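You operate a simulated robot arm through the tools that you are given. There is no shell and no other tool. Be economical: measure what you need, move in short steps, check, and stop when the job is done.

The job below is to be done with a simulated two-armed robot. You get a single attempt, and the scene is never put back.

Task
Turn the sealer dial to 6. Put the bottle that says "blue" from the head end of the long table on the ledge of the bag sealer and the bottle labelled "green" on the counter top by the mixer. Put the pink small cake layer from the table beside the piping press on top of the cake dome. Do these in any order. Set down upright: bottle.

Only the result counts: the job must be done as asked and must still hold three seconds after the hand-in. Knocking over, shifting, dropping, spilling or breaking anything else fails it.

Robot
Two 7-joint arms with two-finger parallel grippers on one trunk, on a base that drives. Base frame: it is fixed to the floor where the robot stands at the start and does not move with it; the origin is under the middle of the robot, x ahead of it, y to its left, z up. Readings come in m, rad, newtons and seconds.
The left shoulder is at the start at [0.05, 0.161, 1.123], the right one opposite. With the tool pointing down near the work surface each hand reaches from about 0.1 to 0.34 m from the robot's upright axis, wherever it stands, measured 20 degrees to its own side. Places, roughly: bottle [-1, -0.75, 0.75]; cake dome [0.5, -2.5, 0.5]; counter top by the mixer [-2, -4.1, 0.9]; ledge of the bag sealer (19x15 cm) [0.56, 0.26, 0.84]; sealer dial [0.5, 0.1, 0.8]; small cake layer [-2, -0.25, 0.75]. Payload 3.43 kg a hand.
The tool frame of a hand sits at the grasp point between the pads (the TCP): z along the fingers, y along the line on which they close. The tips reach 0.03 m beyond it. Largest opening 0.094 m; finger width 0.028, thickness 0.01; the body of the gripper, 0.05 by 0.096 m, starts 0.055 m behind the TCP.
Orientation is that of the tool frame in the base frame, as a unit quaternion [x, y, z, w]. With the fingers straight down and closing along the base's y, the tool's x points along the base's -x, its y along +y and its z along -z.

Tools
- The arms move only by the tool drive_tool. It takes "left_commands", "right_commands" or both (then of equal length, played together; a hand with none holds still); each is a list of rows, each a list of 6 numbers: the shift along the tool's x, y, z in m, then the turn, a rotation vector about the tool's x, y, z in rad. In form: [[dx, dy, dz, wx, wy, wz], ...]. A call has 1 to 12 rows; each row shifts and turns the commanded pose from where the row before left it, along the tool's axes as they then stand. "left_grip" and "right_grip" are, for a hand that has rows, the finger opening in m, from 0 to 0.094, set as the call begins (left out, the last holds). Rows are played at 5 a second. More than 0.05 m and 0.15 rad between two rows, or a gripper value outside its range, and nothing of the call is played. Where a pose cannot be reached the arm comes as near as it can. A force on the tool above 40 N (or 10 N above the force at the start of the call, whichever is more), or a blocked arm, ends the call early, and 0.2 s more pass. Each finger travels about 0.045 m/s and halts on what it meets, pressing with about 43 N; the grip force reading is that of the motor and also rises with nothing between the fingers. The clock runs only during rows and for 0.2 s after the last one: add rows that do not move to give the fingers time. The reply holds the time, the measured pose of the TCP, the force on the tool along the base axes, the opening and the grip force, in the units named above and with some noise, with the torque about the TCP (base axes, N m) and any sound that the robot's microphone picked up.
- Cameras (640 x 400 px; columns grow to the right, rows downward): "scene" is now at [0.1278, 0.0227, 1.2584]; the picture's right is [0.26, -0.97, 0.00], its down [-0.43, -0.11, -0.89] and it looks along [0.86, 0.23, -0.45] (base axes); focal length 293 px, centre (320, 200). "left" rides on the left gripper at [0.076, -0.014, -0.102] in its tool frame; the picture's right is [0.18, 0.98, 0.00], its down [-0.75, 0.14, -0.64] and it looks along [-0.63, 0.12, 0.77] (tool axes); focal length 243 px, centre (320, 200). "right" rides on the right gripper at [0.076, 0.014, -0.103] in its tool frame; the picture's right is [-0.18, 0.98, 0.00], its down [-0.75, -0.14, -0.64] and it looks along [-0.63, -0.12, 0.77] (tool axes); focal length 243 px, centre (320, 200).
- capture(camera): a new picture of that camera. It takes no simulated time.
- raise_lower(by): slides the trunk up (or, below 0, down) by that many m; the arms and the scene camera ride with it, the base frame stays. It gives what a move gives, with no picture.
- drive_base(legs): drives the robot by 1 to 6 legs, each [ahead, left, turn to the left] in m, m and rad, along the robot's own axes; the way and the turn of a leg run together, so that a leg with both is an arc; at most 1.5 m and 3.142 rad a leg. The arms and the cameras ride along, it lands a little off, and it stops where it bumps. It gives what a move gives.
- head_to(pan, tilt): turns the head with the scene camera to pan (to the left, within 1.396 rad either way) and tilt (down, from -0.506 to 1.204), counted from straight ahead of the robot. It gives what a move gives.
- locate(camera, pixels): for up to 12 pixels [column, row] of the newest picture of that camera ("zoom" is the newest enlarged one), the place [x, y, z] in the base frame of the surface seen there, good to about 0.003 m. It takes no simulated time.
- inspect(camera, box): a new picture of the part [left, top, right, bottom] of that camera's present view, enlarged. It takes no simulated time.
- close_job(): hands the job in; it is judged then, once.

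Keep the steps short. Do not move on a guess: measure, check each grasp and each placing, and mend mistakes. In all there are 110 turns and 100 pictures (those below and enlarged ones count). Leave the grippers open and the arms clear of the work at the hand-in unless told otherwise, and finish with a single line.

The tools are called after "Emit:" by a JSON object that holds its "op" and its "data". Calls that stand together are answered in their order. drive_tool: Moves the arms, as the interface text tells. Its arguments: {"type":"object","properties":{"left_commands":{"type":"array"},"left_grip":{"type":"number"},"right_commands":{"type":"array"},"right_grip":{"type":"number"}},"required":[]} The other tools are called the same way: raise_lower (by) slides the trunk up or down; drive_base (legs) drives the base; head_to (pan, tilt) turns the head that bears the scene camera; capture (camera) takes a picture; locate (camera, pixels) gives the place of the surface under pixels of a picture; inspect (camera, box) takes an enlarged picture of a part of a camera's view; close_job () hands the job in.

At the start:

```text
clock: 0.0
left_tool_pos: [0.3543, 0.3125, 1.0638]
left_ee_rot: [-0.001, 1.0, 0.0, 0.0]
left_contact_force: [-0.6, -0.7, -1.2]
left_ft_torque: [-0.03, 0.02, 0.0]
left_gripper_width: 0.0939
left_grasp_force: 0.1
right_tool_pos: [0.4029, -0.0753, 1.1103]
right_ee_rot: [0.0, 1.0, -0.001, 0.0]
right_contact_force: [0.3, 0.5, 0.3]
right_ft_torque: [0.0, -0.03, 0.04]
right_gripper_width: 0.0937
right_grasp_force: 0.1
trunk travel left (down, up): [-0.15, 0.117]
robot x, y, heading: [-0.0018, 0.001, -0.004]
head pan, tilt: [0.258, 0.464]
```

scene: 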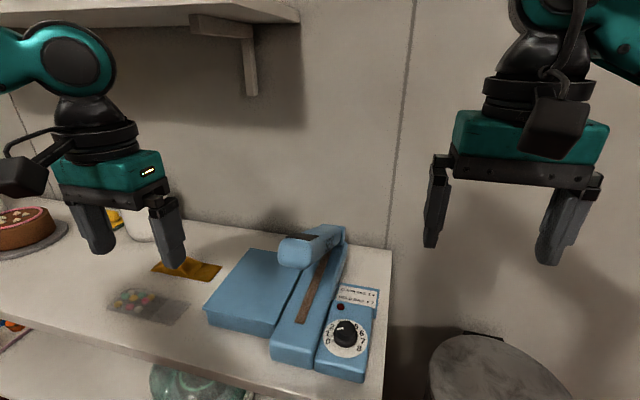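
right: 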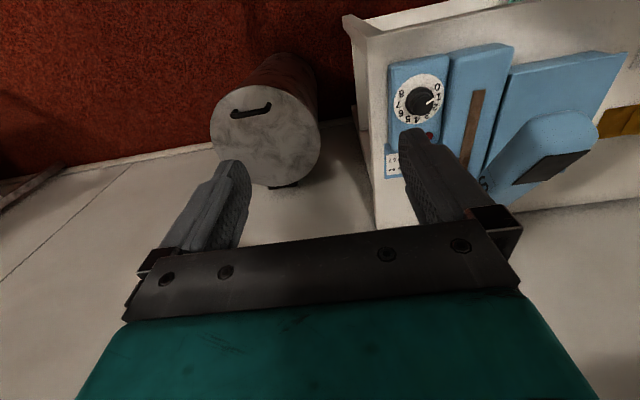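
left: 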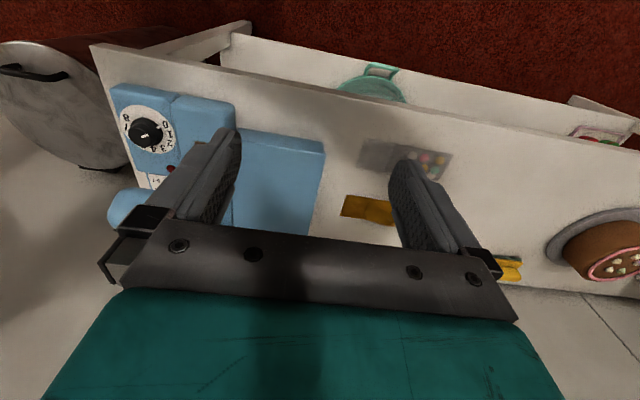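

I see the blue sealer with its dial near scene pixel (345,335). I'll enlarge it to read the dial.

Emit:
{"op": "inspect", "data": {"camera": "scene", "box": [300, 270, 396, 390]}}

Emit:
{"op": "inspect", "data": {"camera": "right", "box": [370, 50, 500, 190]}}

```text
3.33 times, centred on (348, 330) of scene
```

zoom: 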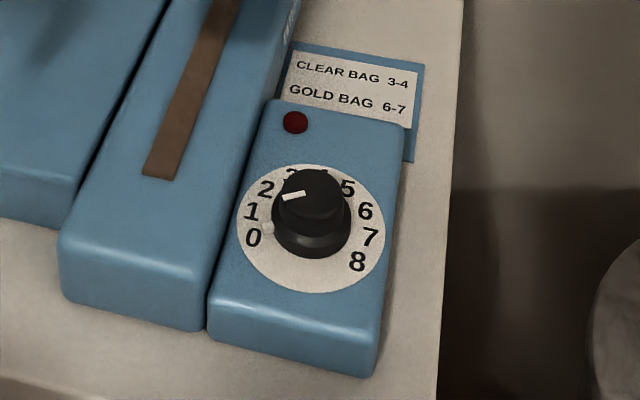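

```text
2.86 times, centred on (435, 120) of right
```

zoom: 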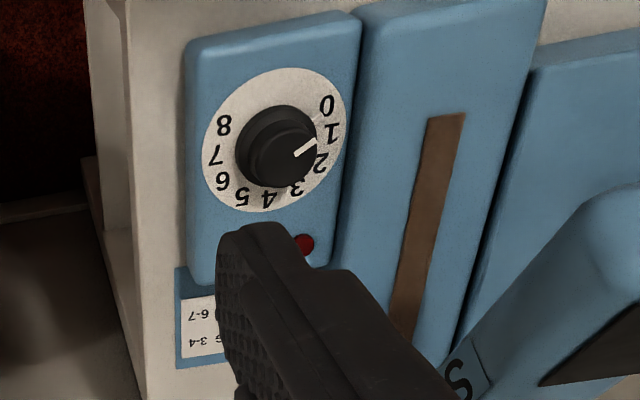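

The pointer stands near 1. I'll measure digits, knob and pointer positions from the right-camera enlargement.

Emit:
{"op": "locate", "data": {"camera": "zoom", "pixels": [[328, 107], [331, 132], [320, 163], [241, 197], [222, 181], [214, 155], [222, 125], [297, 155], [314, 141], [268, 145], [280, 150], [265, 68]]}}

Emit:
{"op": "locate", "data": {"camera": "scene", "pixels": [[345, 325], [270, 290], [240, 280], [320, 375], [215, 320], [210, 303], [256, 252], [370, 330], [325, 290], [270, 325], [170, 305], [180, 270]]}}

```text
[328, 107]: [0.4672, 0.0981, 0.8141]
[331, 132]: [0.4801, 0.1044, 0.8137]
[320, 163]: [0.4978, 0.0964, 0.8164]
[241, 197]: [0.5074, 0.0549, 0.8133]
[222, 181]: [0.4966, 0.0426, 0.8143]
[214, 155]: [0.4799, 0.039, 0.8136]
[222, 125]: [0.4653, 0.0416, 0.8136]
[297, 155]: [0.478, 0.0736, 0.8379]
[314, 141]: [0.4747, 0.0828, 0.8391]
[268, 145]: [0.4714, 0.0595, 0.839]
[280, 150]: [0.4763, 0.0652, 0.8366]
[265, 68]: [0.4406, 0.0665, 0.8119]
```

```text
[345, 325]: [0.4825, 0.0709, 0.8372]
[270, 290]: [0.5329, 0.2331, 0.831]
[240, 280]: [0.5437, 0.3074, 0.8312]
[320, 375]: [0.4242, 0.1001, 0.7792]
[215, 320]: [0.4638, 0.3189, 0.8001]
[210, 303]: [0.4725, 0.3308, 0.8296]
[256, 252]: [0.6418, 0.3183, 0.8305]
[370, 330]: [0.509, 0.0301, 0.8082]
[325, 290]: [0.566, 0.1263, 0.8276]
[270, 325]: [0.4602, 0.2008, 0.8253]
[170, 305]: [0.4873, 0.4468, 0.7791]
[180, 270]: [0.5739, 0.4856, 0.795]
```

The digits are 30° apart around the knob centre, about (0.481, 0.0705), with 4 toward +x. The pointer reads about 0, so the turn to 6 is 180° clockwise. Next I'll look down at the counter edge to see how close the base can get.

Emit:
{"op": "head_to", "data": {"pan": 0.2, "tilt": 1.0}}

Emit:
{"op": "capture", "data": {"camera": "scene"}}

```text
clock: 1.0
left_tool_pos: [0.3538, 0.3133, 1.0637]
left_ee_rot: [-0.001, 1.0, -0.001, 0.0]
left_contact_force: [-0.7, 0.0, -0.2]
left_ft_torque: [-0.02, 0.02, 0.04]
left_gripper_width: 0.0939
left_grasp_force: 0.1
right_tool_pos: [0.4027, -0.0746, 1.1098]
right_ee_rot: [0.0, 1.0, 0.0, 0.0]
right_contact_force: [-0.3, 0.3, -0.3]
right_ft_torque: [0.0, 0.01, -0.02]
right_gripper_width: 0.0939
right_grasp_force: 0.1
trunk travel left (down, up): [-0.15, 0.117]
robot x, y, heading: [0.0017, 0.0029, 0.003]
head pan, tilt: [0.201, 1.0]
```

```text
94 pictures are left
```

scene: 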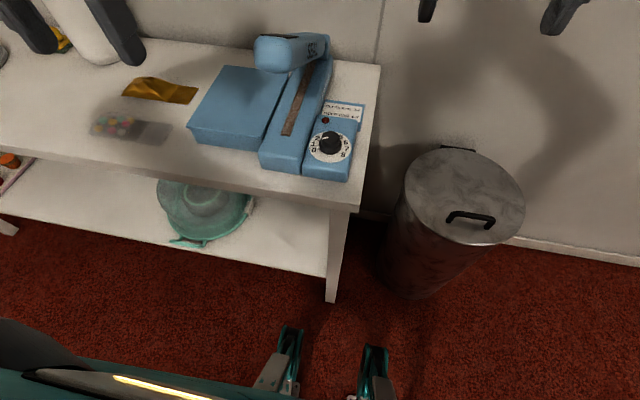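

Emit:
{"op": "locate", "data": {"camera": "scene", "pixels": [[355, 205], [335, 270], [330, 300], [290, 335], [375, 355], [440, 200], [290, 52], [258, 70], [400, 280], [200, 235], [330, 130], [325, 145]]}}

Emit:
{"op": "inspect", "data": {"camera": "scene", "box": [290, 95, 370, 185]}}

```text
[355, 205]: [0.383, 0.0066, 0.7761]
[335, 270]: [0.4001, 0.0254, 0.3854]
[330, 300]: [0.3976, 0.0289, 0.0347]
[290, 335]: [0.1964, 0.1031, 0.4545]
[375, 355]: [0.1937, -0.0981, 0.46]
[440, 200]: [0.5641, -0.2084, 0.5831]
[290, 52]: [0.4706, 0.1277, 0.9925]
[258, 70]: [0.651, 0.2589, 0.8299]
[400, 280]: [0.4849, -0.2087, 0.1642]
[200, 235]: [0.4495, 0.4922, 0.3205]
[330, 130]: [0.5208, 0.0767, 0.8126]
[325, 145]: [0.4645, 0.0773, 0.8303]
```

```text
4.44 times, centred on (330, 140) of scene
```

zoom: 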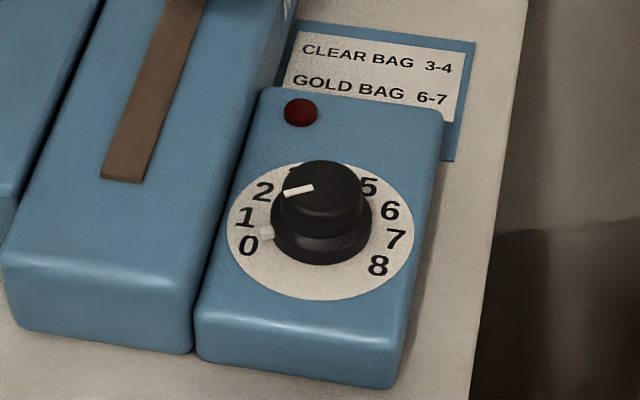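

The lever hangs in front at about z 0.99, near the space above the dial, so I'll measure its edges before planning how the gripper gets in.

Emit:
{"op": "locate", "data": {"camera": "scene", "pixels": [[256, 40], [257, 62], [270, 70], [293, 68], [299, 45], [326, 50], [312, 58], [328, 38], [300, 62], [325, 65], [275, 38], [275, 55]]}}

Emit:
{"op": "inspect", "data": {"camera": "scene", "box": [240, 20, 370, 110]}}

```text
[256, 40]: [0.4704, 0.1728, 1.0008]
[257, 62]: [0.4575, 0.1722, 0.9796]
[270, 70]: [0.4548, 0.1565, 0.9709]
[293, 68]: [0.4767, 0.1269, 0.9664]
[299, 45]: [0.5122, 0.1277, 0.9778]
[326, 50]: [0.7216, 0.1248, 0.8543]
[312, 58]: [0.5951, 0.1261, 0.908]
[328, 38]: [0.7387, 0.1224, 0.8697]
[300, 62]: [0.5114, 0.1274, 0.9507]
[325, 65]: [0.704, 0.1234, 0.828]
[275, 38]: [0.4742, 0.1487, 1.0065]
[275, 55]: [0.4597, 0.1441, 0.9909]
```

```text
4.44 times, centred on (305, 65) of scene
```

zoom: 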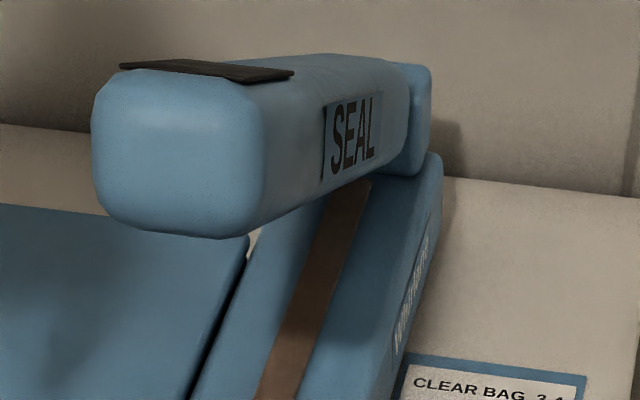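

The lever's right face is at y≈0.125, so I'll turn the knob in short strokes with the gripper closing along x and its camera toward −y. First the base goes closer and turns left.

Emit:
{"op": "drive_base", "data": {"legs": [[0.0, 0.0, 0.6], [0.088, -0.088, 0.0]]}}

Emit:
{"op": "head_to", "data": {"pan": -0.3, "tilt": 1.0}}

Emit:
{"op": "capture", "data": {"camera": "scene"}}

```text
clock: 3.9
left_tool_pos: [0.1886, 0.443, 1.0626]
left_ee_rot: [-0.302, 0.953, 0.0, 0.0]
left_contact_force: [-0.1, -1.0, -0.5]
left_ft_torque: [-0.03, -0.01, 0.03]
left_gripper_width: 0.0941
left_grasp_force: 0.0
right_tool_pos: [0.4516, 0.1531, 1.1094]
right_ee_rot: [-0.299, 0.954, -0.001, -0.001]
right_contact_force: [0.1, 0.5, -0.1]
right_ft_torque: [-0.01, 0.0, 0.01]
right_gripper_width: 0.0937
right_grasp_force: 0.0
trunk travel left (down, up): [-0.15, 0.117]
robot x, y, heading: [0.079, -0.0167, 0.607]
head pan, tilt: [0.201, 1.0]
stopped in leg 2: the robot was blocked; the commanded pose is now the measured one
```

```text
clock: 4.9
left_tool_pos: [0.191, 0.4423, 1.0629]
left_ee_rot: [-0.302, 0.953, 0.001, 0.001]
left_contact_force: [-0.1, -0.2, -0.2]
left_ft_torque: [-0.01, 0.0, -0.01]
left_gripper_width: 0.0939
left_grasp_force: 0.0
right_tool_pos: [0.4531, 0.1529, 1.1092]
right_ee_rot: [-0.299, 0.954, -0.001, -0.002]
right_contact_force: [-0.6, 0.1, 0.3]
right_ft_torque: [-0.01, -0.02, 0.0]
right_gripper_width: 0.094
right_grasp_force: 0.1
trunk travel left (down, up): [-0.15, 0.117]
robot x, y, heading: [0.0844, -0.0187, 0.611]
head pan, tilt: [-0.3, 1.0]
```

```text
91 pictures are left
```

scene: 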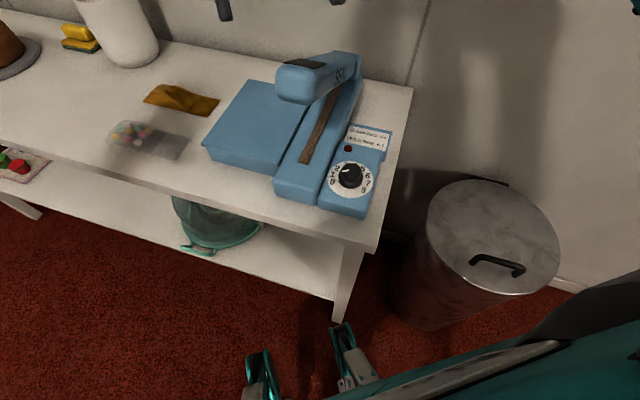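

The base stopped at the table leg, leaving the knob 0.41 m from its axis. I'll turn the right wrist counter-clockwise and then test the reach.

Emit:
{"op": "drive_tool", "data": {"right_commands": [[0, 0, 0, 0, 0, -0.148], [0, 0, 0, 0, 0, -0.148], [0, 0, 0, 0, 0, -0.148], [0, 0, 0, 0, 0, -0.148], [0, 0, 0, 0, 0, -0.148], [0, 0, 0, 0, 0, -0.148], [0, 0, 0, 0, 0, -0.148], [0, 0, 0, 0, 0, -0.148], [0, 0, 0, 0, 0, -0.148], [0, 0, 0, 0, 0, -0.148], [0, 0, 0, 0, 0, 0]], "right_grip": 0.06}}

```text
clock: 7.3
left_tool_pos: [0.1896, 0.4426, 1.0633]
left_ee_rot: [-0.301, 0.954, 0.0, 0.001]
left_contact_force: [-0.3, 0.4, 1.1]
left_ft_torque: [-0.01, -0.02, 0.03]
left_gripper_width: 0.0939
left_grasp_force: 0.1
right_tool_pos: [0.3947, 0.1362, 1.1001]
right_ee_rot: [0.864, -0.503, -0.001, 0.001]
right_contact_force: [-0.5, 0.2, -0.8]
right_ft_torque: [0.03, -0.02, 0.0]
right_gripper_width: 0.0601
right_grasp_force: 0.1
right hand out of reach, approached as far as the arm can: row 9, 10
trunk travel left (down, up): [-0.15, 0.117]
robot x, y, heading: [0.0801, -0.0173, 0.607]
head pan, tilt: [-0.3, 1.0]
```

The wrist angle came out as wanted but the reach ends at about 0.35 m. I'll back off, face the table squarely, and come in with the base to the left so the dial is on the right hand's side.

Emit:
{"op": "drive_base", "data": {"legs": [[-0.1, 0.0, 0.0], [0.0, 0.0, -0.607], [0.0, 0.25, 0.0], [0.2, 0.0, 0.0]]}}

```text
clock: 13.3
left_tool_pos: [0.4361, 0.485, 1.0625]
left_ee_rot: [-0.001, 1.0, 0.0, -0.001]
left_contact_force: [0.7, 0.6, -0.8]
left_ft_torque: [-0.01, 0.03, -0.04]
left_gripper_width: 0.094
left_grasp_force: 0.0
right_tool_pos: [0.4296, 0.1169, 1.0994]
right_ee_rot: [-0.672, 0.741, 0.001, -0.001]
right_contact_force: [-0.5, 0.9, -0.6]
right_ft_torque: [-0.01, -0.01, -0.04]
right_gripper_width: 0.0597
right_grasp_force: 0.0
trunk travel left (down, up): [-0.15, 0.117]
robot x, y, heading: [0.0814, 0.1711, -0.001]
head pan, tilt: [-0.3, 1.0]
stopped in leg 4: the robot was blocked; the commanded pose is now the measured one
```

Blocked again at x≈0.08, so the base can't get nearer. The hand will instead tilt its fingers forward, which gains reach and moves the gripper body out in front of the lever. I'll go back to the neutral wrist angle, then tilt.

Emit:
{"op": "drive_tool", "data": {"right_commands": [[-0.02, 0, 0, 0, 0, 0.147], [0, 0, 0, 0, 0, 0.147], [0, 0, 0, 0, 0, 0.147], [0, 0, 0, 0, 0, 0.147], [0, 0, 0, 0, 0, 0.147], [0, 0, 0, 0, 0, 0.147], [0, 0, 0, 0, 0, 0.147], [0, 0, 0, 0, 0, 0.147], [0, 0, 0, 0, 0, 0.147], [0, 0, 0, 0, 0, 0.147], [0, 0, 0, 0, -0.15, 0], [0, 0, 0, 0, -0.15, 0]]}}

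Emit:
{"op": "drive_tool", "data": {"right_commands": [[0, 0, 0, 0, -0.15, 0], [0, 0, 0, 0, -0.15, 0], [0, 0, 0, 0, 0, 0]]}}

```text
clock: 15.9
left_tool_pos: [0.4364, 0.4844, 1.0629]
left_ee_rot: [0.0, 1.0, 0.0, 0.001]
left_contact_force: [0.6, -0.3, 0.2]
left_ft_torque: [0.0, 0.0, 0.0]
left_gripper_width: 0.0942
left_grasp_force: 0.0
right_tool_pos: [0.4317, 0.1353, 1.1001]
right_ee_rot: [-0.002, 0.989, 0.0, 0.148]
right_contact_force: [-0.2, -0.4, -0.2]
right_ft_torque: [-0.04, -0.03, 0.01]
right_gripper_width: 0.0601
right_grasp_force: 0.0
trunk travel left (down, up): [-0.15, 0.117]
robot x, y, heading: [0.0827, 0.1747, -0.0]
head pan, tilt: [-0.3, 1.0]
```

```text
clock: 16.8
left_tool_pos: [0.4372, 0.4846, 1.0623]
left_ee_rot: [-0.001, 1.0, 0.0, -0.001]
left_contact_force: [0.5, 0.3, -0.6]
left_ft_torque: [0.02, 0.01, 0.05]
left_gripper_width: 0.0941
left_grasp_force: 0.1
right_tool_pos: [0.4326, 0.136, 1.1007]
right_ee_rot: [-0.002, 0.956, 0.001, 0.295]
right_contact_force: [-1.2, -0.7, -0.8]
right_ft_torque: [-0.01, -0.01, -0.02]
right_gripper_width: 0.0601
right_grasp_force: 0.1
trunk travel left (down, up): [-0.15, 0.117]
robot x, y, heading: [0.082, 0.1733, -0.002]
head pan, tilt: [-0.3, 1.0]
```

Tilt is 0.6 rad, fingers forward and down. Next I slide to y 0.07 and come down in front of the lever.

Emit:
{"op": "drive_tool", "data": {"right_commands": [[0, -0.033, 0, 0, 0, 0], [0, -0.0325, 0, 0, 0, 0], [0.0253, 0, 0.0282, 0, 0, 0], [0.0253, 0, 0.0282, 0, 0, 0], [0.0253, 0, 0.0282, 0, 0, 0], [0.0253, 0, 0.0282, 0, 0, 0], [0, 0, 0, 0, 0, 0]], "right_grip": 0.052}}

Emit:
{"op": "capture", "data": {"camera": "right"}}

Emit:
{"op": "capture", "data": {"camera": "scene"}}

```text
clock: 18.4
left_tool_pos: [0.4376, 0.4844, 1.0621]
left_ee_rot: [-0.001, 1.0, 0.0, -0.001]
left_contact_force: [0.4, 0.2, 0.0]
left_ft_torque: [-0.01, 0.02, 0.03]
left_gripper_width: 0.0938
left_grasp_force: 0.2
right_tool_pos: [0.4221, 0.0764, 0.9511]
right_ee_rot: [-0.001, 0.956, -0.001, 0.293]
right_contact_force: [-0.2, 1.3, 0.1]
right_ft_torque: [0.01, -0.02, 0.01]
right_gripper_width: 0.0521
right_grasp_force: 0.0
right hand out of reach, approached as far as the arm can: row 5, 6
trunk travel left (down, up): [-0.15, 0.117]
robot x, y, heading: [0.082, 0.1748, 0.002]
head pan, tilt: [-0.3, 1.0]
```

```text
90 pictures are left
```

right: 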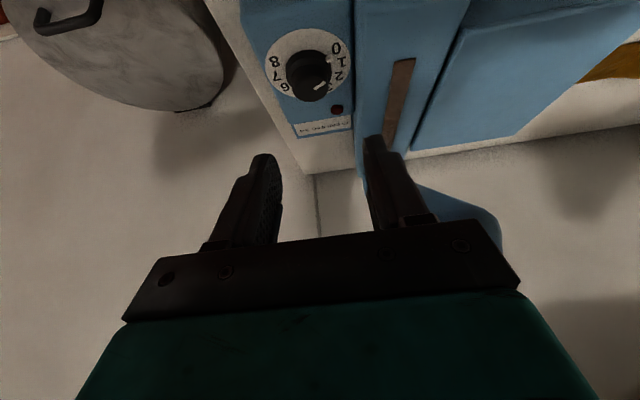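

```text
89 pictures are left
```

scene: 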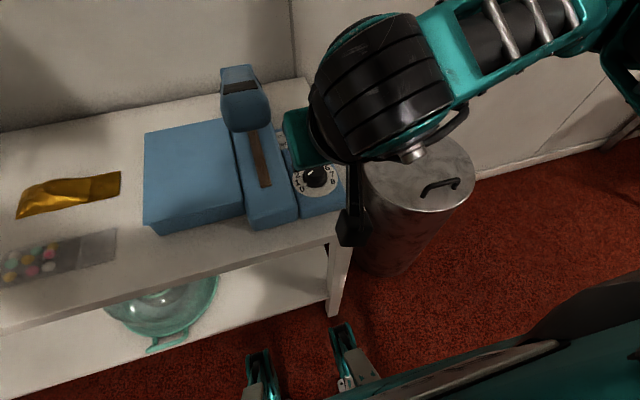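

The arm is at its reach limit at this height, so I'll lower the trunk 6 cm; the fingertips will then stay at z≈0.866, above everything nearby.

Emit:
{"op": "raise_lower", "data": {"by": -0.06}}

Emit:
{"op": "locate", "data": {"camera": "right", "pixels": [[354, 60], [354, 100], [310, 65], [318, 86], [298, 75], [326, 70], [308, 45], [312, 80], [322, 85], [340, 62], [272, 75], [289, 88]]}}

Emit:
{"op": "capture", "data": {"camera": "right"}}

```text
clock: 19.4
left_tool_pos: [0.4368, 0.4858, 1.0022]
left_ee_rot: [-0.001, 1.0, 0.001, 0.001]
left_contact_force: [0.2, 1.0, 0.3]
left_ft_torque: [0.0, -0.02, 0.02]
left_gripper_width: 0.0941
left_grasp_force: 0.1
right_tool_pos: [0.4212, 0.0758, 0.8911]
right_ee_rot: [-0.002, 0.956, 0.0, 0.293]
right_contact_force: [-0.3, 0.3, -0.6]
right_ft_torque: [-0.01, -0.02, 0.0]
right_gripper_width: 0.0518
right_grasp_force: 0.1
trunk travel left (down, up): [-0.09, 0.177]
robot x, y, heading: [0.0829, 0.1718, -0.003]
head pan, tilt: [-0.3, 1.0]
```

```text
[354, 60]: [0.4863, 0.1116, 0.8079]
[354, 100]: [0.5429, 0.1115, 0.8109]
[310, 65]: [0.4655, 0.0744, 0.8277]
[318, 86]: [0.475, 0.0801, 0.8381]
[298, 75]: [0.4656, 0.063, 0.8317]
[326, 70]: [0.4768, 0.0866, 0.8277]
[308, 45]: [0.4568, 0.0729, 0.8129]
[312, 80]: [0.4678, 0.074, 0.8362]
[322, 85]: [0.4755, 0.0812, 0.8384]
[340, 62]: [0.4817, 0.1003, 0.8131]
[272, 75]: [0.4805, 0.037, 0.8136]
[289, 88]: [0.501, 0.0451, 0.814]
```

```text
88 pictures are left
```

right: 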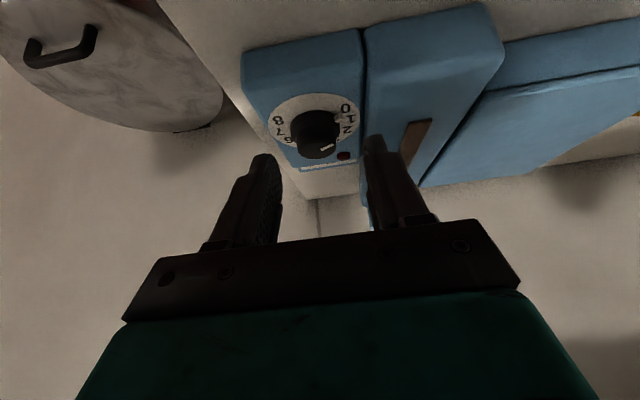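

The bar's edge is at y≈0.1116, so an opening of 0.046 centred at y 0.0705 will pass. I'll move forward over the knob, still above it.

Emit:
{"op": "drive_tool", "data": {"right_commands": [[-0.0203, -0.0025, 0.0138, 0, 0, 0], [-0.0203, -0.0025, 0.0138, 0, 0, 0], [0, 0, 0, 0, 0, 0]], "right_grip": 0.046}}

```text
clock: 20.1
left_tool_pos: [0.4372, 0.4852, 1.0031]
left_ee_rot: [-0.001, 1.0, 0.0, -0.001]
left_contact_force: [0.0, -0.3, -0.2]
left_ft_torque: [-0.01, -0.01, -0.03]
left_gripper_width: 0.0941
left_grasp_force: 0.1
right_tool_pos: [0.4706, 0.0714, 0.8926]
right_ee_rot: [-0.003, 0.956, 0.001, 0.294]
right_contact_force: [-0.3, -0.2, 0.2]
right_ft_torque: [0.02, -0.01, -0.01]
right_gripper_width: 0.046
right_grasp_force: 0.1
trunk travel left (down, up): [-0.09, 0.177]
robot x, y, heading: [0.0806, 0.1714, -0.0]
head pan, tilt: [-0.3, 1.0]
```

Reach holds. I'll yaw about 34° counter-clockwise around the knob axis, then lower around the knob in two small rows.

Emit:
{"op": "drive_tool", "data": {"right_commands": [[0, -0.0017, 0, -0.0846, 0, -0.1242], [0, -0.0017, 0, -0.0846, 0, -0.1242], [0, -0.0017, 0, -0.0846, 0, -0.1242], [0, -0.0017, 0, -0.0846, 0, -0.1242], [0, 0, 0, 0, 0, 0]]}}

Emit:
{"op": "capture", "data": {"camera": "right"}}

```text
clock: 21.4
left_tool_pos: [0.4365, 0.4855, 1.0026]
left_ee_rot: [0.0, 1.0, 0.0, -0.001]
left_contact_force: [0.8, -0.6, -0.2]
left_ft_torque: [-0.02, 0.0, 0.0]
left_gripper_width: 0.0942
left_grasp_force: 0.1
right_tool_pos: [0.4722, 0.0653, 0.891]
right_ee_rot: [-0.285, 0.912, 0.088, 0.28]
right_contact_force: [-0.8, 0.7, -0.1]
right_ft_torque: [0.05, -0.02, -0.01]
right_gripper_width: 0.0459
right_grasp_force: 0.1
trunk travel left (down, up): [-0.09, 0.177]
robot x, y, heading: [0.0865, 0.1748, -0.002]
head pan, tilt: [-0.3, 1.0]
```

```text
87 pictures are left
```

right: 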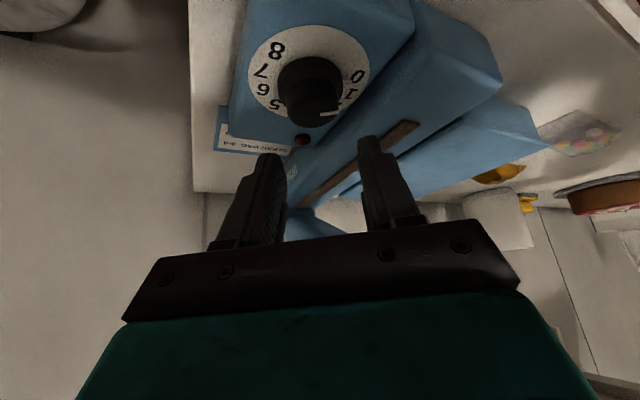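

The knob centre lines up between the fingers (column ~312). Lowering 4 cm.

Emit:
{"op": "drive_tool", "data": {"right_commands": [[0.0076, 0, 0.0112, 0, 0, 0], [0.0076, 0, 0.0112, 0, 0, 0], [0.0073, 0, 0.0107, 0, 0, 0], [0, 0, 0, 0, 0, 0]]}}

Emit:
{"op": "capture", "data": {"camera": "right"}}

Emit:
{"op": "capture", "data": {"camera": "scene"}}

```text
clock: 22.4
left_tool_pos: [0.4367, 0.4846, 1.0016]
left_ee_rot: [-0.001, 1.0, 0.0, -0.001]
left_contact_force: [-0.4, -0.5, 0.3]
left_ft_torque: [-0.04, -0.01, 0.01]
left_gripper_width: 0.0938
left_grasp_force: 0.1
right_tool_pos: [0.4731, 0.0655, 0.8511]
right_ee_rot: [-0.284, 0.913, 0.087, 0.279]
right_contact_force: [-0.4, -0.5, 0.2]
right_ft_torque: [0.01, -0.02, -0.01]
right_gripper_width: 0.0459
right_grasp_force: 0.0
trunk travel left (down, up): [-0.09, 0.177]
robot x, y, heading: [0.0804, 0.1737, 0.002]
head pan, tilt: [-0.3, 1.0]
```

```text
86 pictures are left
```

right: 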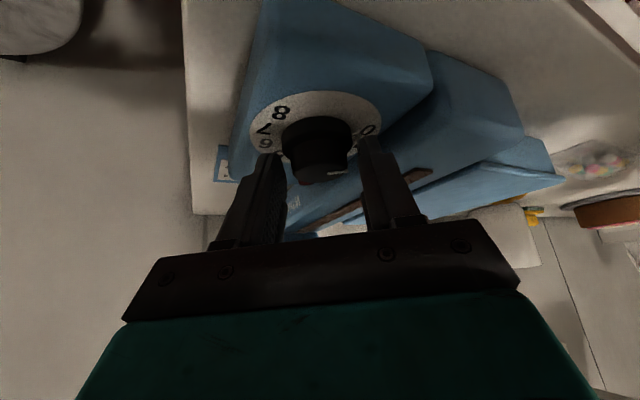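

```text
85 pictures are left
```

scene: 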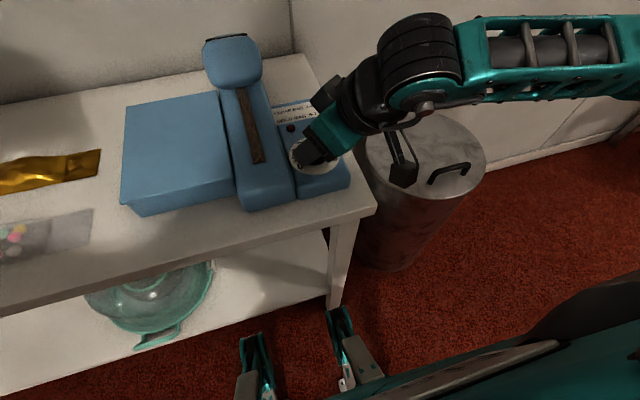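

No contact so far, fingers straddle the knob. Close and hold to check the grip.

Emit:
{"op": "drive_tool", "data": {"right_commands": [[0, 0, 0, 0, 0, 0], [0, 0, 0, 0, 0, 0], [0, 0, 0, 0, 0, 0]], "right_grip": 0.02}}

```text
clock: 23.1
left_tool_pos: [0.4359, 0.4857, 1.0026]
left_ee_rot: [-0.001, 1.0, 0.0, -0.001]
left_contact_force: [0.7, 0.2, -1.0]
left_ft_torque: [0.03, 0.04, 0.02]
left_gripper_width: 0.0939
left_grasp_force: 0.1
right_tool_pos: [0.4721, 0.0658, 0.8507]
right_ee_rot: [-0.284, 0.913, 0.087, 0.279]
right_contact_force: [1.1, 0.1, -3.1]
right_ft_torque: [0.01, -0.31, -0.01]
right_gripper_width: 0.0392
right_grasp_force: 44.6
trunk travel left (down, up): [-0.09, 0.177]
robot x, y, heading: [0.0815, 0.1705, -0.001]
head pan, tilt: [-0.3, 1.0]
```

Gripped at 0.039 wide. Now turn clockwise about 69°.

Emit:
{"op": "drive_tool", "data": {"right_commands": [[0, 0.0017, 0, 0.0846, 0, 0.1242], [0, 0.0017, 0, 0.0846, 0, 0.1242], [0, 0.0017, 0, 0.0846, 0, 0.1242], [0, 0.0017, 0, 0.0846, 0, 0.1242], [0, 0.0017, 0, 0.0846, 0, 0.1242], [0, 0.0017, 0, 0.0846, 0, 0.1242], [0, 0.0017, 0, 0.0846, 0, 0.1242], [0, 0.0017, 0, 0.0846, 0, 0.1242], [0, 0, 0, 0, 0, 0]]}}

Emit:
{"op": "capture", "data": {"camera": "right"}}

```text
clock: 25.1
left_tool_pos: [0.4366, 0.4836, 1.0031]
left_ee_rot: [-0.001, 1.0, 0.001, -0.001]
left_contact_force: [-1.1, 0.0, -0.5]
left_ft_torque: [0.0, -0.01, 0.02]
left_gripper_width: 0.0941
left_grasp_force: 0.0
right_tool_pos: [0.4722, 0.0759, 0.8515]
right_ee_rot: [0.283, 0.913, -0.089, 0.281]
right_contact_force: [12.0, -13.0, 8.1]
right_ft_torque: [-0.62, -0.39, -0.04]
right_gripper_width: 0.0387
right_grasp_force: 44.8
trunk travel left (down, up): [-0.09, 0.177]
robot x, y, heading: [0.083, 0.1708, 0.004]
head pan, tilt: [-0.3, 1.0]
```

```text
84 pictures are left
```

right: 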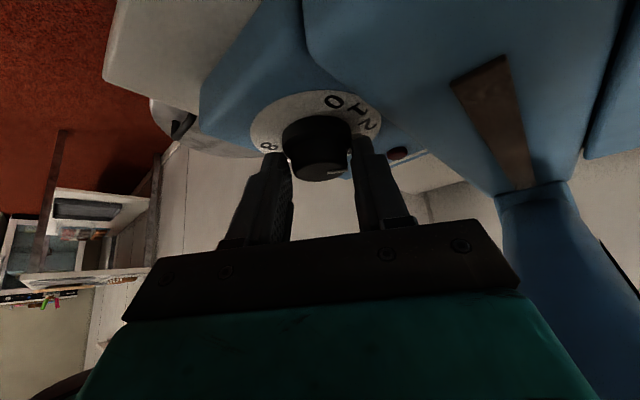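

The pointer moved with the hand. Open, yaw back 69° counter-clockwise, and look.

Emit:
{"op": "drive_tool", "data": {"right_commands": [[0, 0, 0, 0, 0, 0], [0, 0, 0, 0, 0, 0], [0, -0.0017, 0, -0.0846, 0, -0.1242], [0, -0.0017, 0, -0.0846, 0, -0.1242], [0, -0.0017, 0, -0.0846, 0, -0.1242], [0, -0.0017, 0, -0.0846, 0, -0.1242], [0, -0.0017, 0, -0.0846, 0, -0.1242], [0, -0.0017, 0, -0.0846, 0, -0.1242], [0, -0.0017, 0, -0.0846, 0, -0.1242], [0, -0.0017, 0, -0.0846, 0, -0.1242], [0, 0, 0, 0, 0, 0]], "right_grip": 0.05}}

Emit:
{"op": "inspect", "data": {"camera": "right", "box": [230, 60, 410, 200]}}

```text
clock: 27.6
left_tool_pos: [0.4363, 0.4851, 1.0026]
left_ee_rot: [-0.001, 1.0, 0.0, -0.001]
left_contact_force: [-0.2, -0.3, 0.2]
left_ft_torque: [-0.02, 0.03, -0.02]
left_gripper_width: 0.094
left_grasp_force: 0.0
right_tool_pos: [0.4706, 0.0646, 0.8521]
right_ee_rot: [-0.286, 0.912, 0.089, 0.279]
right_contact_force: [0.3, -0.1, 0.3]
right_ft_torque: [0.01, 0.0, -0.02]
right_gripper_width: 0.05
right_grasp_force: 0.1
trunk travel left (down, up): [-0.09, 0.177]
robot x, y, heading: [0.0847, 0.1704, 0.004]
head pan, tilt: [-0.3, 1.0]
```

```text
2.86 times, centred on (320, 130) of right
```

zoom: 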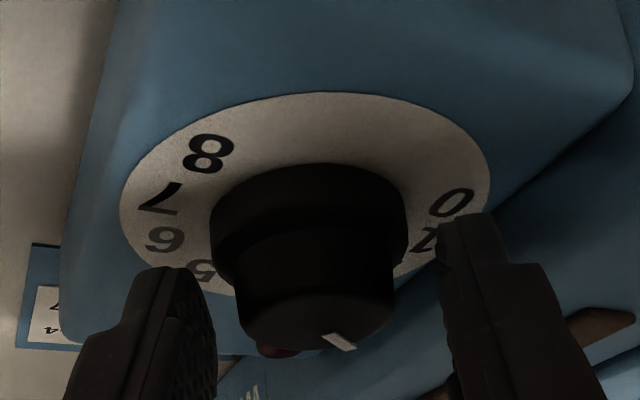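

The pointer is at about 2.3, so a stroke turns it close to 69° with little slip. Second stroke: close, then turn.

Emit:
{"op": "drive_tool", "data": {"right_commands": [[0, 0, 0, 0, 0, 0], [0, 0, 0, 0, 0, 0], [0, 0, 0, 0, 0, 0], [0, 0.0017, 0, 0.0846, 0, 0.1242], [0, 0.0017, 0, 0.0846, 0, 0.1242], [0, 0.0017, 0, 0.0846, 0, 0.1242], [0, 0.0017, 0, 0.0846, 0, 0.1242], [0, 0.0017, 0, 0.0846, 0, 0.1242], [0, 0.0017, 0, 0.0846, 0, 0.1242], [0, 0.0017, 0, 0.0846, 0, 0.1242], [0, 0.0017, 0, 0.0846, 0, 0.1242], [0, 0, 0, 0, 0, 0]], "right_grip": 0.02}}

Emit:
{"op": "drive_tool", "data": {"right_commands": [[0, 0, 0, 0, 0, 0], [0, 0, 0, 0, 0, 0], [0, -0.0017, 0, -0.0846, 0, -0.1242], [0, -0.0017, 0, -0.0846, 0, -0.1242], [0, -0.0017, 0, -0.0846, 0, -0.1242], [0, -0.0017, 0, -0.0846, 0, -0.1242], [0, -0.0017, 0, -0.0846, 0, -0.1242], [0, -0.0017, 0, -0.0846, 0, -0.1242], [0, -0.0017, 0, -0.0846, 0, -0.1242], [0, -0.0017, 0, -0.0846, 0, -0.1242], [0, 0, 0, 0, 0, 0]], "right_grip": 0.05}}

Emit:
{"op": "drive_tool", "data": {"right_commands": [[-0.0226, 0, -0.0331, 0, 0, 0], [-0.0056, 0, -0.0083, 0, 0, 0], [0.02, 0, -0.02, 0, 0, 0], [0.02, 0, -0.02, 0, 0, 0], [0.02, 0, -0.02, 0, 0, 0], [0, 0, 0, 0, 0, 0]]}}

Emit:
{"op": "inspect", "data": {"camera": "right", "box": [230, 0, 430, 140]}}

Emit:
{"op": "capture", "data": {"camera": "scene"}}

```text
clock: 30.1
left_tool_pos: [0.4371, 0.4857, 1.0025]
left_ee_rot: [-0.001, 1.0, 0.001, -0.001]
left_contact_force: [0.2, -0.1, -0.2]
left_ft_torque: [-0.02, -0.02, 0.01]
left_gripper_width: 0.0942
left_grasp_force: 0.0
right_tool_pos: [0.4698, 0.0771, 0.8512]
right_ee_rot: [0.283, 0.912, -0.086, 0.283]
right_contact_force: [17.3, -5.0, 15.3]
right_ft_torque: [-0.18, -0.33, 0.07]
right_gripper_width: 0.0376
right_grasp_force: 45.2
trunk travel left (down, up): [-0.09, 0.177]
robot x, y, heading: [0.0841, 0.1722, -0.001]
head pan, tilt: [-0.3, 1.0]
```

```text
clock: 32.5
left_tool_pos: [0.4359, 0.4854, 1.0024]
left_ee_rot: [-0.001, 1.0, 0.0, -0.001]
left_contact_force: [0.8, 1.0, 0.1]
left_ft_torque: [0.0, -0.01, -0.01]
left_gripper_width: 0.0941
left_grasp_force: 0.1
right_tool_pos: [0.468, 0.0649, 0.8506]
right_ee_rot: [-0.285, 0.913, 0.087, 0.278]
right_contact_force: [-0.2, -0.6, -1.2]
right_ft_torque: [0.0, 0.01, -0.03]
right_gripper_width: 0.0496
right_grasp_force: 0.1
trunk travel left (down, up): [-0.09, 0.177]
robot x, y, heading: [0.0792, 0.1688, 0.002]
head pan, tilt: [-0.3, 1.0]
```

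```text
clock: 34.0
left_tool_pos: [0.4366, 0.4834, 1.0027]
left_ee_rot: [-0.002, 1.0, -0.001, -0.001]
left_contact_force: [0.7, 0.2, 0.2]
left_ft_torque: [-0.02, 0.02, 0.0]
left_gripper_width: 0.0939
left_grasp_force: 0.2
right_tool_pos: [0.443, 0.02, 0.9191]
right_ee_rot: [-0.285, 0.913, 0.088, 0.278]
right_contact_force: [-0.4, 0.5, 0.4]
right_ft_torque: [0.01, -0.02, 0.03]
right_gripper_width: 0.0499
right_grasp_force: 0.1
right hand out of reach, approached as far as the arm can: row 4, 5
trunk travel left (down, up): [-0.09, 0.177]
robot x, y, heading: [0.0806, 0.1762, -0.001]
head pan, tilt: [-0.3, 1.0]
```

```text
2.86 times, centred on (330, 70) of right
```

zoom: 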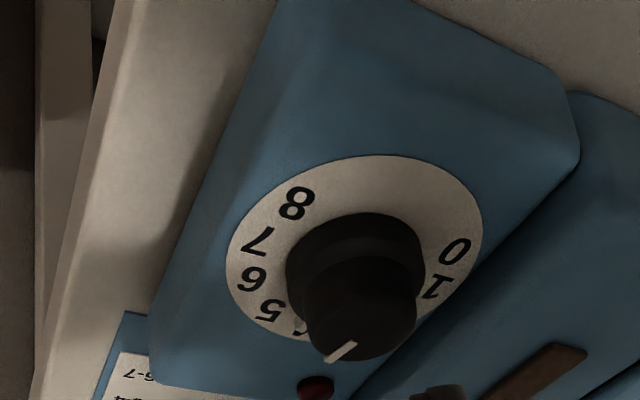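

```text
81 pictures are left
```

scene: 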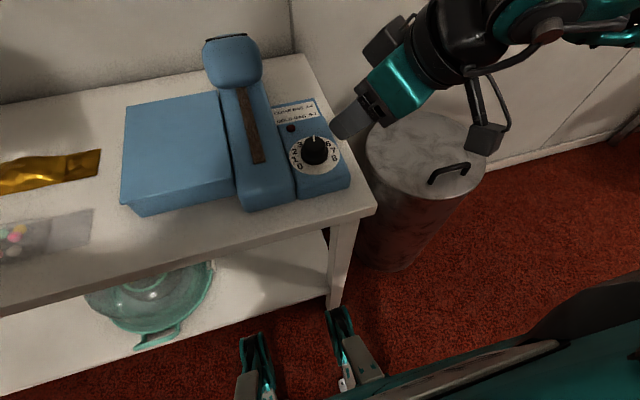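

Emit:
{"op": "inspect", "data": {"camera": "scene", "box": [270, 110, 360, 200]}}

Emit:
{"op": "locate", "data": {"camera": "zoom", "pixels": [[312, 190], [320, 205], [310, 180], [316, 197]]}}

```text
4.44 times, centred on (315, 155) of scene
```

zoom: 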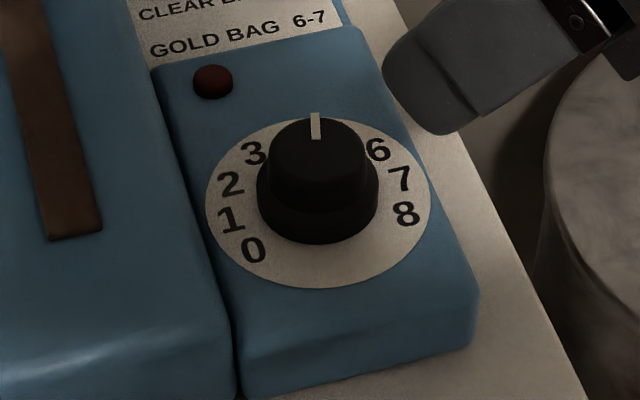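

```text
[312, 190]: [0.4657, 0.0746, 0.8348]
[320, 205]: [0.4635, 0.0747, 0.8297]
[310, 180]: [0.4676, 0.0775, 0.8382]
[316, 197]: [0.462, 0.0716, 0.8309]
```

The pointer measures 4.58, so 1.42 steps (42.6° = 0.743 rad) remain. I'm going back above the knob.

Emit:
{"op": "drive_tool", "data": {"right_commands": [[-0.014, 0.01, 0.0228, 0, 0, 0], [-0.014, 0.01, 0.0228, 0, 0, 0], [0, 0, 0, 0, 0, 0]]}}

```text
clock: 34.8
left_tool_pos: [0.4362, 0.4849, 1.0033]
left_ee_rot: [-0.001, 1.0, 0.0, -0.001]
left_contact_force: [1.4, -0.4, -0.5]
left_ft_torque: [-0.03, -0.01, 0.0]
left_gripper_width: 0.0938
left_grasp_force: 0.0
right_tool_pos: [0.4722, 0.0652, 0.8981]
right_ee_rot: [-0.284, 0.913, 0.086, 0.279]
right_contact_force: [0.8, -0.1, -0.5]
right_ft_torque: [-0.03, 0.03, -0.03]
right_gripper_width: 0.05
right_grasp_force: 0.1
trunk travel left (down, up): [-0.09, 0.177]
robot x, y, heading: [0.0853, 0.174, -0.001]
head pan, tilt: [-0.3, 1.0]
```

On target. Lower 4.65 cm, then close and turn 0.743 rad clockwise.

Emit:
{"op": "drive_tool", "data": {"right_commands": [[0.0087, 0, 0.0128, 0, 0, 0], [0.0087, 0, 0.0128, 0, 0, 0], [0.0087, 0, 0.0128, 0, 0, 0], [0, 0, 0, 0, 0, 0]]}}

Emit:
{"op": "drive_tool", "data": {"right_commands": [[0, 0, 0, 0, 0, 0], [0, 0, 0, 0, 0, 0], [0, 0, 0, 0, 0, 0], [0, 0.0017, 0, 0.0838, 0, 0.123], [0, 0.0017, 0, 0.0838, 0, 0.123], [0, 0.0017, 0, 0.0838, 0, 0.123], [0, 0.0017, 0, 0.0838, 0, 0.123], [0, 0.0017, 0, 0.0838, 0, 0.123], [0, 0, 0, 0, 0, 0]], "right_grip": 0.02}}

Emit:
{"op": "drive_tool", "data": {"right_commands": [[0, 0, 0, 0, 0, 0], [0, 0, 0, 0, 0, 0], [0, 0, 0, 0, 0, 0]], "right_grip": 0.05}}

Emit:
{"op": "drive_tool", "data": {"right_commands": [[-0.0226, 0, -0.0331, 0, 0, 0], [-0.0226, 0, -0.0331, 0, 0, 0], [0.02, -0.02, -0.03, 0, 0, 0], [0.02, -0.02, -0.03, 0, 0, 0], [0, -0.03, 0, 0, 0, 0], [0, 0, 0, 0, 0, 0]]}}

Emit:
{"op": "inspect", "data": {"camera": "scene", "box": [270, 110, 360, 200]}}

```text
clock: 35.8
left_tool_pos: [0.4361, 0.4843, 1.0033]
left_ee_rot: [-0.001, 1.0, 0.0, -0.001]
left_contact_force: [-0.5, -0.4, 0.1]
left_ft_torque: [-0.01, -0.05, 0.02]
left_gripper_width: 0.094
left_grasp_force: 0.2
right_tool_pos: [0.4718, 0.0649, 0.8509]
right_ee_rot: [-0.285, 0.913, 0.087, 0.279]
right_contact_force: [-0.4, -0.1, -0.7]
right_ft_torque: [0.02, -0.02, -0.02]
right_gripper_width: 0.0499
right_grasp_force: 0.1
trunk travel left (down, up): [-0.09, 0.177]
robot x, y, heading: [0.0883, 0.1739, -0.001]
head pan, tilt: [-0.3, 1.0]
```

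```text
clock: 37.8
left_tool_pos: [0.4373, 0.4842, 1.0019]
left_ee_rot: [-0.001, 1.0, 0.001, -0.001]
left_contact_force: [-0.1, 0.6, 0.7]
left_ft_torque: [0.01, 0.0, 0.03]
left_gripper_width: 0.0939
left_grasp_force: 0.1
right_tool_pos: [0.4707, 0.071, 0.8529]
right_ee_rot: [0.068, 0.953, -0.022, 0.294]
right_contact_force: [10.1, -8.3, 4.2]
right_ft_torque: [-0.18, -0.27, -0.11]
right_gripper_width: 0.0385
right_grasp_force: 45.3
trunk travel left (down, up): [-0.09, 0.177]
robot x, y, heading: [0.0821, 0.1718, 0.005]
head pan, tilt: [-0.3, 1.0]
```

```text
clock: 38.5
left_tool_pos: [0.4368, 0.4845, 1.0026]
left_ee_rot: [-0.001, 1.0, 0.0, -0.001]
left_contact_force: [0.1, 0.7, 0.6]
left_ft_torque: [-0.02, 0.01, -0.01]
left_gripper_width: 0.0941
left_grasp_force: 0.0
right_tool_pos: [0.4694, 0.0728, 0.8511]
right_ee_rot: [0.066, 0.954, -0.021, 0.291]
right_contact_force: [0.3, -0.7, -0.3]
right_ft_torque: [-0.02, 0.0, -0.01]
right_gripper_width: 0.0498
right_grasp_force: 0.1
trunk travel left (down, up): [-0.09, 0.177]
robot x, y, heading: [0.0834, 0.1707, 0.005]
head pan, tilt: [-0.3, 1.0]
```

```text
clock: 40.0
left_tool_pos: [0.4348, 0.4839, 1.0035]
left_ee_rot: [-0.001, 1.0, 0.0, -0.001]
left_contact_force: [0.8, -0.2, 0.0]
left_ft_torque: [-0.01, -0.02, -0.01]
left_gripper_width: 0.094
left_grasp_force: 0.0
right_tool_pos: [0.4267, 0.0341, 0.9697]
right_ee_rot: [0.066, 0.954, -0.021, 0.292]
right_contact_force: [0.5, -0.4, 0.1]
right_ft_torque: [0.02, -0.01, 0.04]
right_gripper_width: 0.0498
right_grasp_force: 0.1
right hand out of reach, approached as far as the arm can: row 4, 5
trunk travel left (down, up): [-0.09, 0.177]
robot x, y, heading: [0.0804, 0.1707, 0.001]
head pan, tilt: [-0.3, 1.0]
```

```text
4.44 times, centred on (315, 155) of scene
```

zoom: 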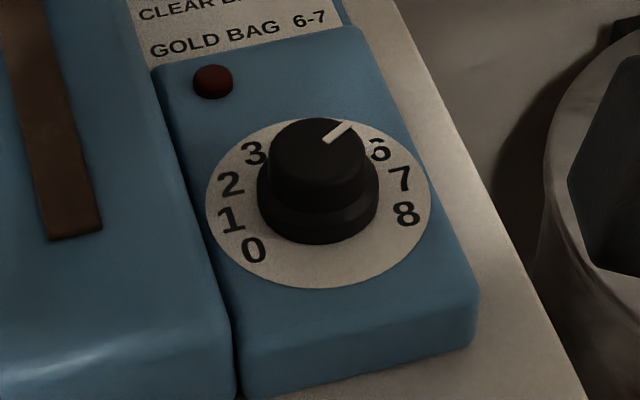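

The pointer now reads 6 (top mark ≈6.1, skirt mark ≈5.9). Dial done. I'll back away from the table, then look around.

Emit:
{"op": "drive_base", "data": {"legs": [[-0.25, 0, 0]]}}

Emit:
{"op": "head_to", "data": {"pan": -1.39, "tilt": 0.5}}

Emit:
{"op": "capture", "data": {"camera": "scene"}}

Emit:
{"op": "head_to", "data": {"pan": 1.39, "tilt": 0.5}}

Emit:
{"op": "capture", "data": {"camera": "scene"}}

```text
clock: 41.8
left_tool_pos: [0.1912, 0.4848, 1.0026]
left_ee_rot: [-0.002, 1.0, -0.001, -0.001]
left_contact_force: [-0.4, 0.5, 0.9]
left_ft_torque: [0.0, -0.02, -0.03]
left_gripper_width: 0.0939
left_grasp_force: 0.2
right_tool_pos: [0.1827, 0.0329, 0.9707]
right_ee_rot: [0.066, 0.954, -0.022, 0.292]
right_contact_force: [-0.7, 0.2, -0.5]
right_ft_torque: [0.03, 0.03, 0.01]
right_gripper_width: 0.05
right_grasp_force: 0.0
trunk travel left (down, up): [-0.09, 0.177]
robot x, y, heading: [-0.1615, 0.1732, -0.001]
head pan, tilt: [-0.3, 1.0]
```

```text
clock: 43.1
left_tool_pos: [0.1925, 0.4847, 1.0018]
left_ee_rot: [-0.002, 1.0, 0.0, -0.001]
left_contact_force: [1.0, -0.3, 0.4]
left_ft_torque: [0.04, 0.02, -0.02]
left_gripper_width: 0.0939
left_grasp_force: 0.0
right_tool_pos: [0.1824, 0.0344, 0.9704]
right_ee_rot: [0.065, 0.954, -0.021, 0.291]
right_contact_force: [-0.2, 0.9, 0.4]
right_ft_torque: [0.0, 0.02, -0.01]
right_gripper_width: 0.05
right_grasp_force: 0.2
trunk travel left (down, up): [-0.09, 0.177]
robot x, y, heading: [-0.1589, 0.1747, 0.0]
head pan, tilt: [-1.389, 0.499]
```

```text
78 pictures are left
```

scene: 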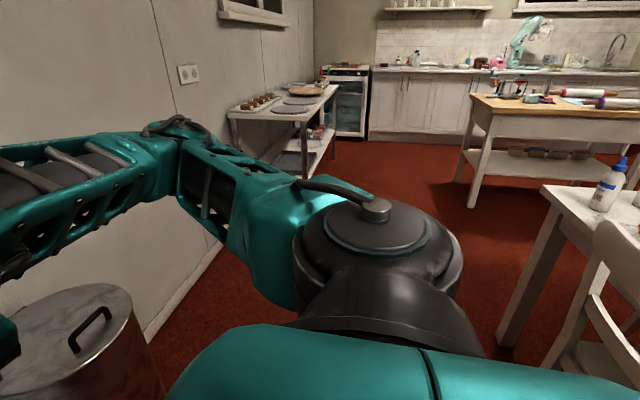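

```text
clock: 45.5
left_tool_pos: [0.1916, 0.4851, 1.0009]
left_ee_rot: [-0.002, 1.0, 0.0, -0.001]
left_contact_force: [0.0, -0.5, 0.2]
left_ft_torque: [0.0, -0.01, 0.01]
left_gripper_width: 0.094
left_grasp_force: 0.0
right_tool_pos: [0.1832, 0.0336, 0.9697]
right_ee_rot: [0.066, 0.954, -0.022, 0.291]
right_contact_force: [-0.7, 0.3, -0.5]
right_ft_torque: [0.03, 0.02, 0.0]
right_gripper_width: 0.05
right_grasp_force: 0.2
trunk travel left (down, up): [-0.09, 0.177]
robot x, y, heading: [-0.1614, 0.1715, 0.003]
head pan, tilt: [1.389, 0.499]
```

```text
77 pictures are left
```

scene: 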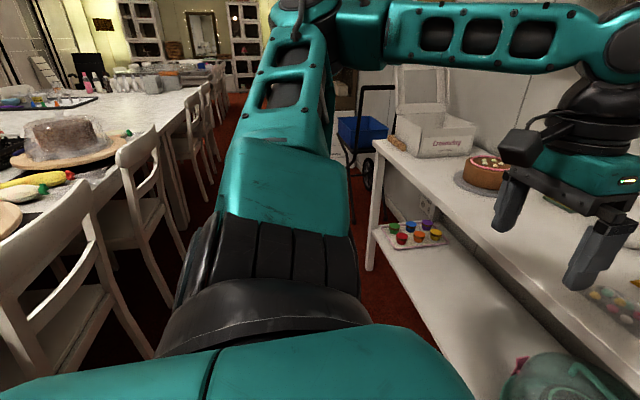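

The first view shows the long table's head end with a bottle at (605,185), the mixer on the far counter, and the cake table along the left wall. I'll turn right and look at these directly.

Emit:
{"op": "locate", "data": {"camera": "scene", "pixels": [[50, 290], [150, 150], [110, 150], [190, 100], [220, 330], [370, 260], [60, 260], [210, 110]]}}

Emit:
{"op": "drive_base", "data": {"legs": [[0, -0.25, 0], [0, 0, -1.0]]}}

Emit:
{"op": "head_to", "data": {"pan": -1.0, "tilt": 0.5}}

Emit:
{"op": "capture", "data": {"camera": "scene"}}

```text
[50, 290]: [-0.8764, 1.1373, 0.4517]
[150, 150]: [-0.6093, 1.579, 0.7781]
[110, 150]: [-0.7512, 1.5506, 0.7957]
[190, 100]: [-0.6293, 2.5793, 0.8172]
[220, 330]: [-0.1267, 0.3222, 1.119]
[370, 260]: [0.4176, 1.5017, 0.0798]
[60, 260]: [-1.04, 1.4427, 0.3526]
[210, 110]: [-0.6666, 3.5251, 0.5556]
```

```text
clock: 50.9
left_tool_pos: [0.2923, -0.2053, 1.0029]
left_ee_rot: [0.477, 0.879, 0.0, -0.001]
left_contact_force: [0.8, 0.1, 0.0]
left_ft_torque: [-0.04, 0.04, -0.02]
left_gripper_width: 0.0942
left_grasp_force: 0.2
right_tool_pos: [-0.0921, -0.4416, 0.9696]
right_ee_rot: [0.515, 0.806, -0.159, 0.245]
right_contact_force: [-0.2, -0.1, -0.3]
right_ft_torque: [0.0, 0.02, -0.01]
right_gripper_width: 0.0502
right_grasp_force: 0.1
trunk travel left (down, up): [-0.09, 0.177]
robot x, y, heading: [-0.1604, -0.0751, -0.999]
head pan, tilt: [1.389, 0.499]
```

```text
clock: 53.0
left_tool_pos: [0.2935, -0.2053, 1.0024]
left_ee_rot: [0.477, 0.879, 0.001, 0.0]
left_contact_force: [0.1, 0.1, -0.9]
left_ft_torque: [0.0, 0.0, 0.01]
left_gripper_width: 0.0941
left_grasp_force: 0.0
right_tool_pos: [-0.09, -0.4411, 0.9692]
right_ee_rot: [0.515, 0.805, -0.159, 0.246]
right_contact_force: [0.2, 0.5, -0.7]
right_ft_torque: [-0.02, 0.04, 0.02]
right_gripper_width: 0.05
right_grasp_force: 0.3
trunk travel left (down, up): [-0.09, 0.177]
robot x, y, heading: [-0.1606, -0.0811, -0.992]
head pan, tilt: [-1.0, 0.499]
```

```text
76 pictures are left
```

scene: 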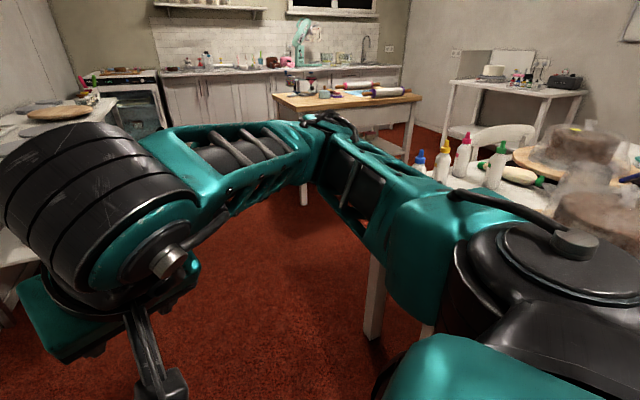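

Four bottles with coloured caps stand on the table's end, at (420,162), (442,165), (462,155) and (497,165). I'll enlarge to read the labels, since caps may not match them.

Emit:
{"op": "locate", "data": {"camera": "scene", "pixels": [[418, 170], [442, 165], [462, 155], [496, 168], [440, 182], [500, 185], [320, 108], [420, 95], [490, 72], [590, 90], [330, 98], [400, 65]]}}

Emit:
{"op": "inspect", "data": {"camera": "scene", "box": [390, 120, 560, 220]}}

Emit:
{"op": "inspect", "data": {"camera": "scene", "box": [420, 40, 620, 140]}}

```text
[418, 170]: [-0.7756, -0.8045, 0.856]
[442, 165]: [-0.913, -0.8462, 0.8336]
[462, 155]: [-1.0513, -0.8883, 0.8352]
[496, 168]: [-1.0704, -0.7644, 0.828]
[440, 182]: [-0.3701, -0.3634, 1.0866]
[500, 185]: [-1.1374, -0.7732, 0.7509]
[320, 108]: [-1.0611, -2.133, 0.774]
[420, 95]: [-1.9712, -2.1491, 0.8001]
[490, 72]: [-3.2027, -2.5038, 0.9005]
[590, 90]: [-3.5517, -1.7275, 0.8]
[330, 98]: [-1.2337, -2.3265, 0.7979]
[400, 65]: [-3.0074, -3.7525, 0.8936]
```

```text
3.76 times, centred on (475, 170) of scene
```

zoom: 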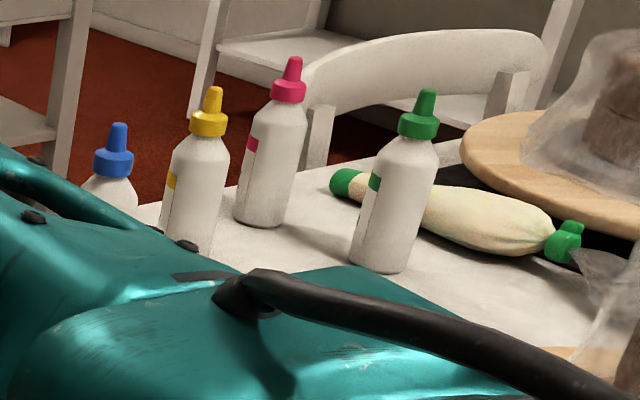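

```text
3.20 times, centred on (520, 90) of scene
```

zoom: 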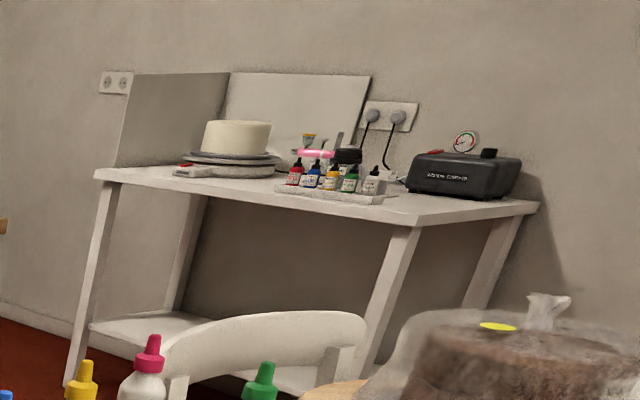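

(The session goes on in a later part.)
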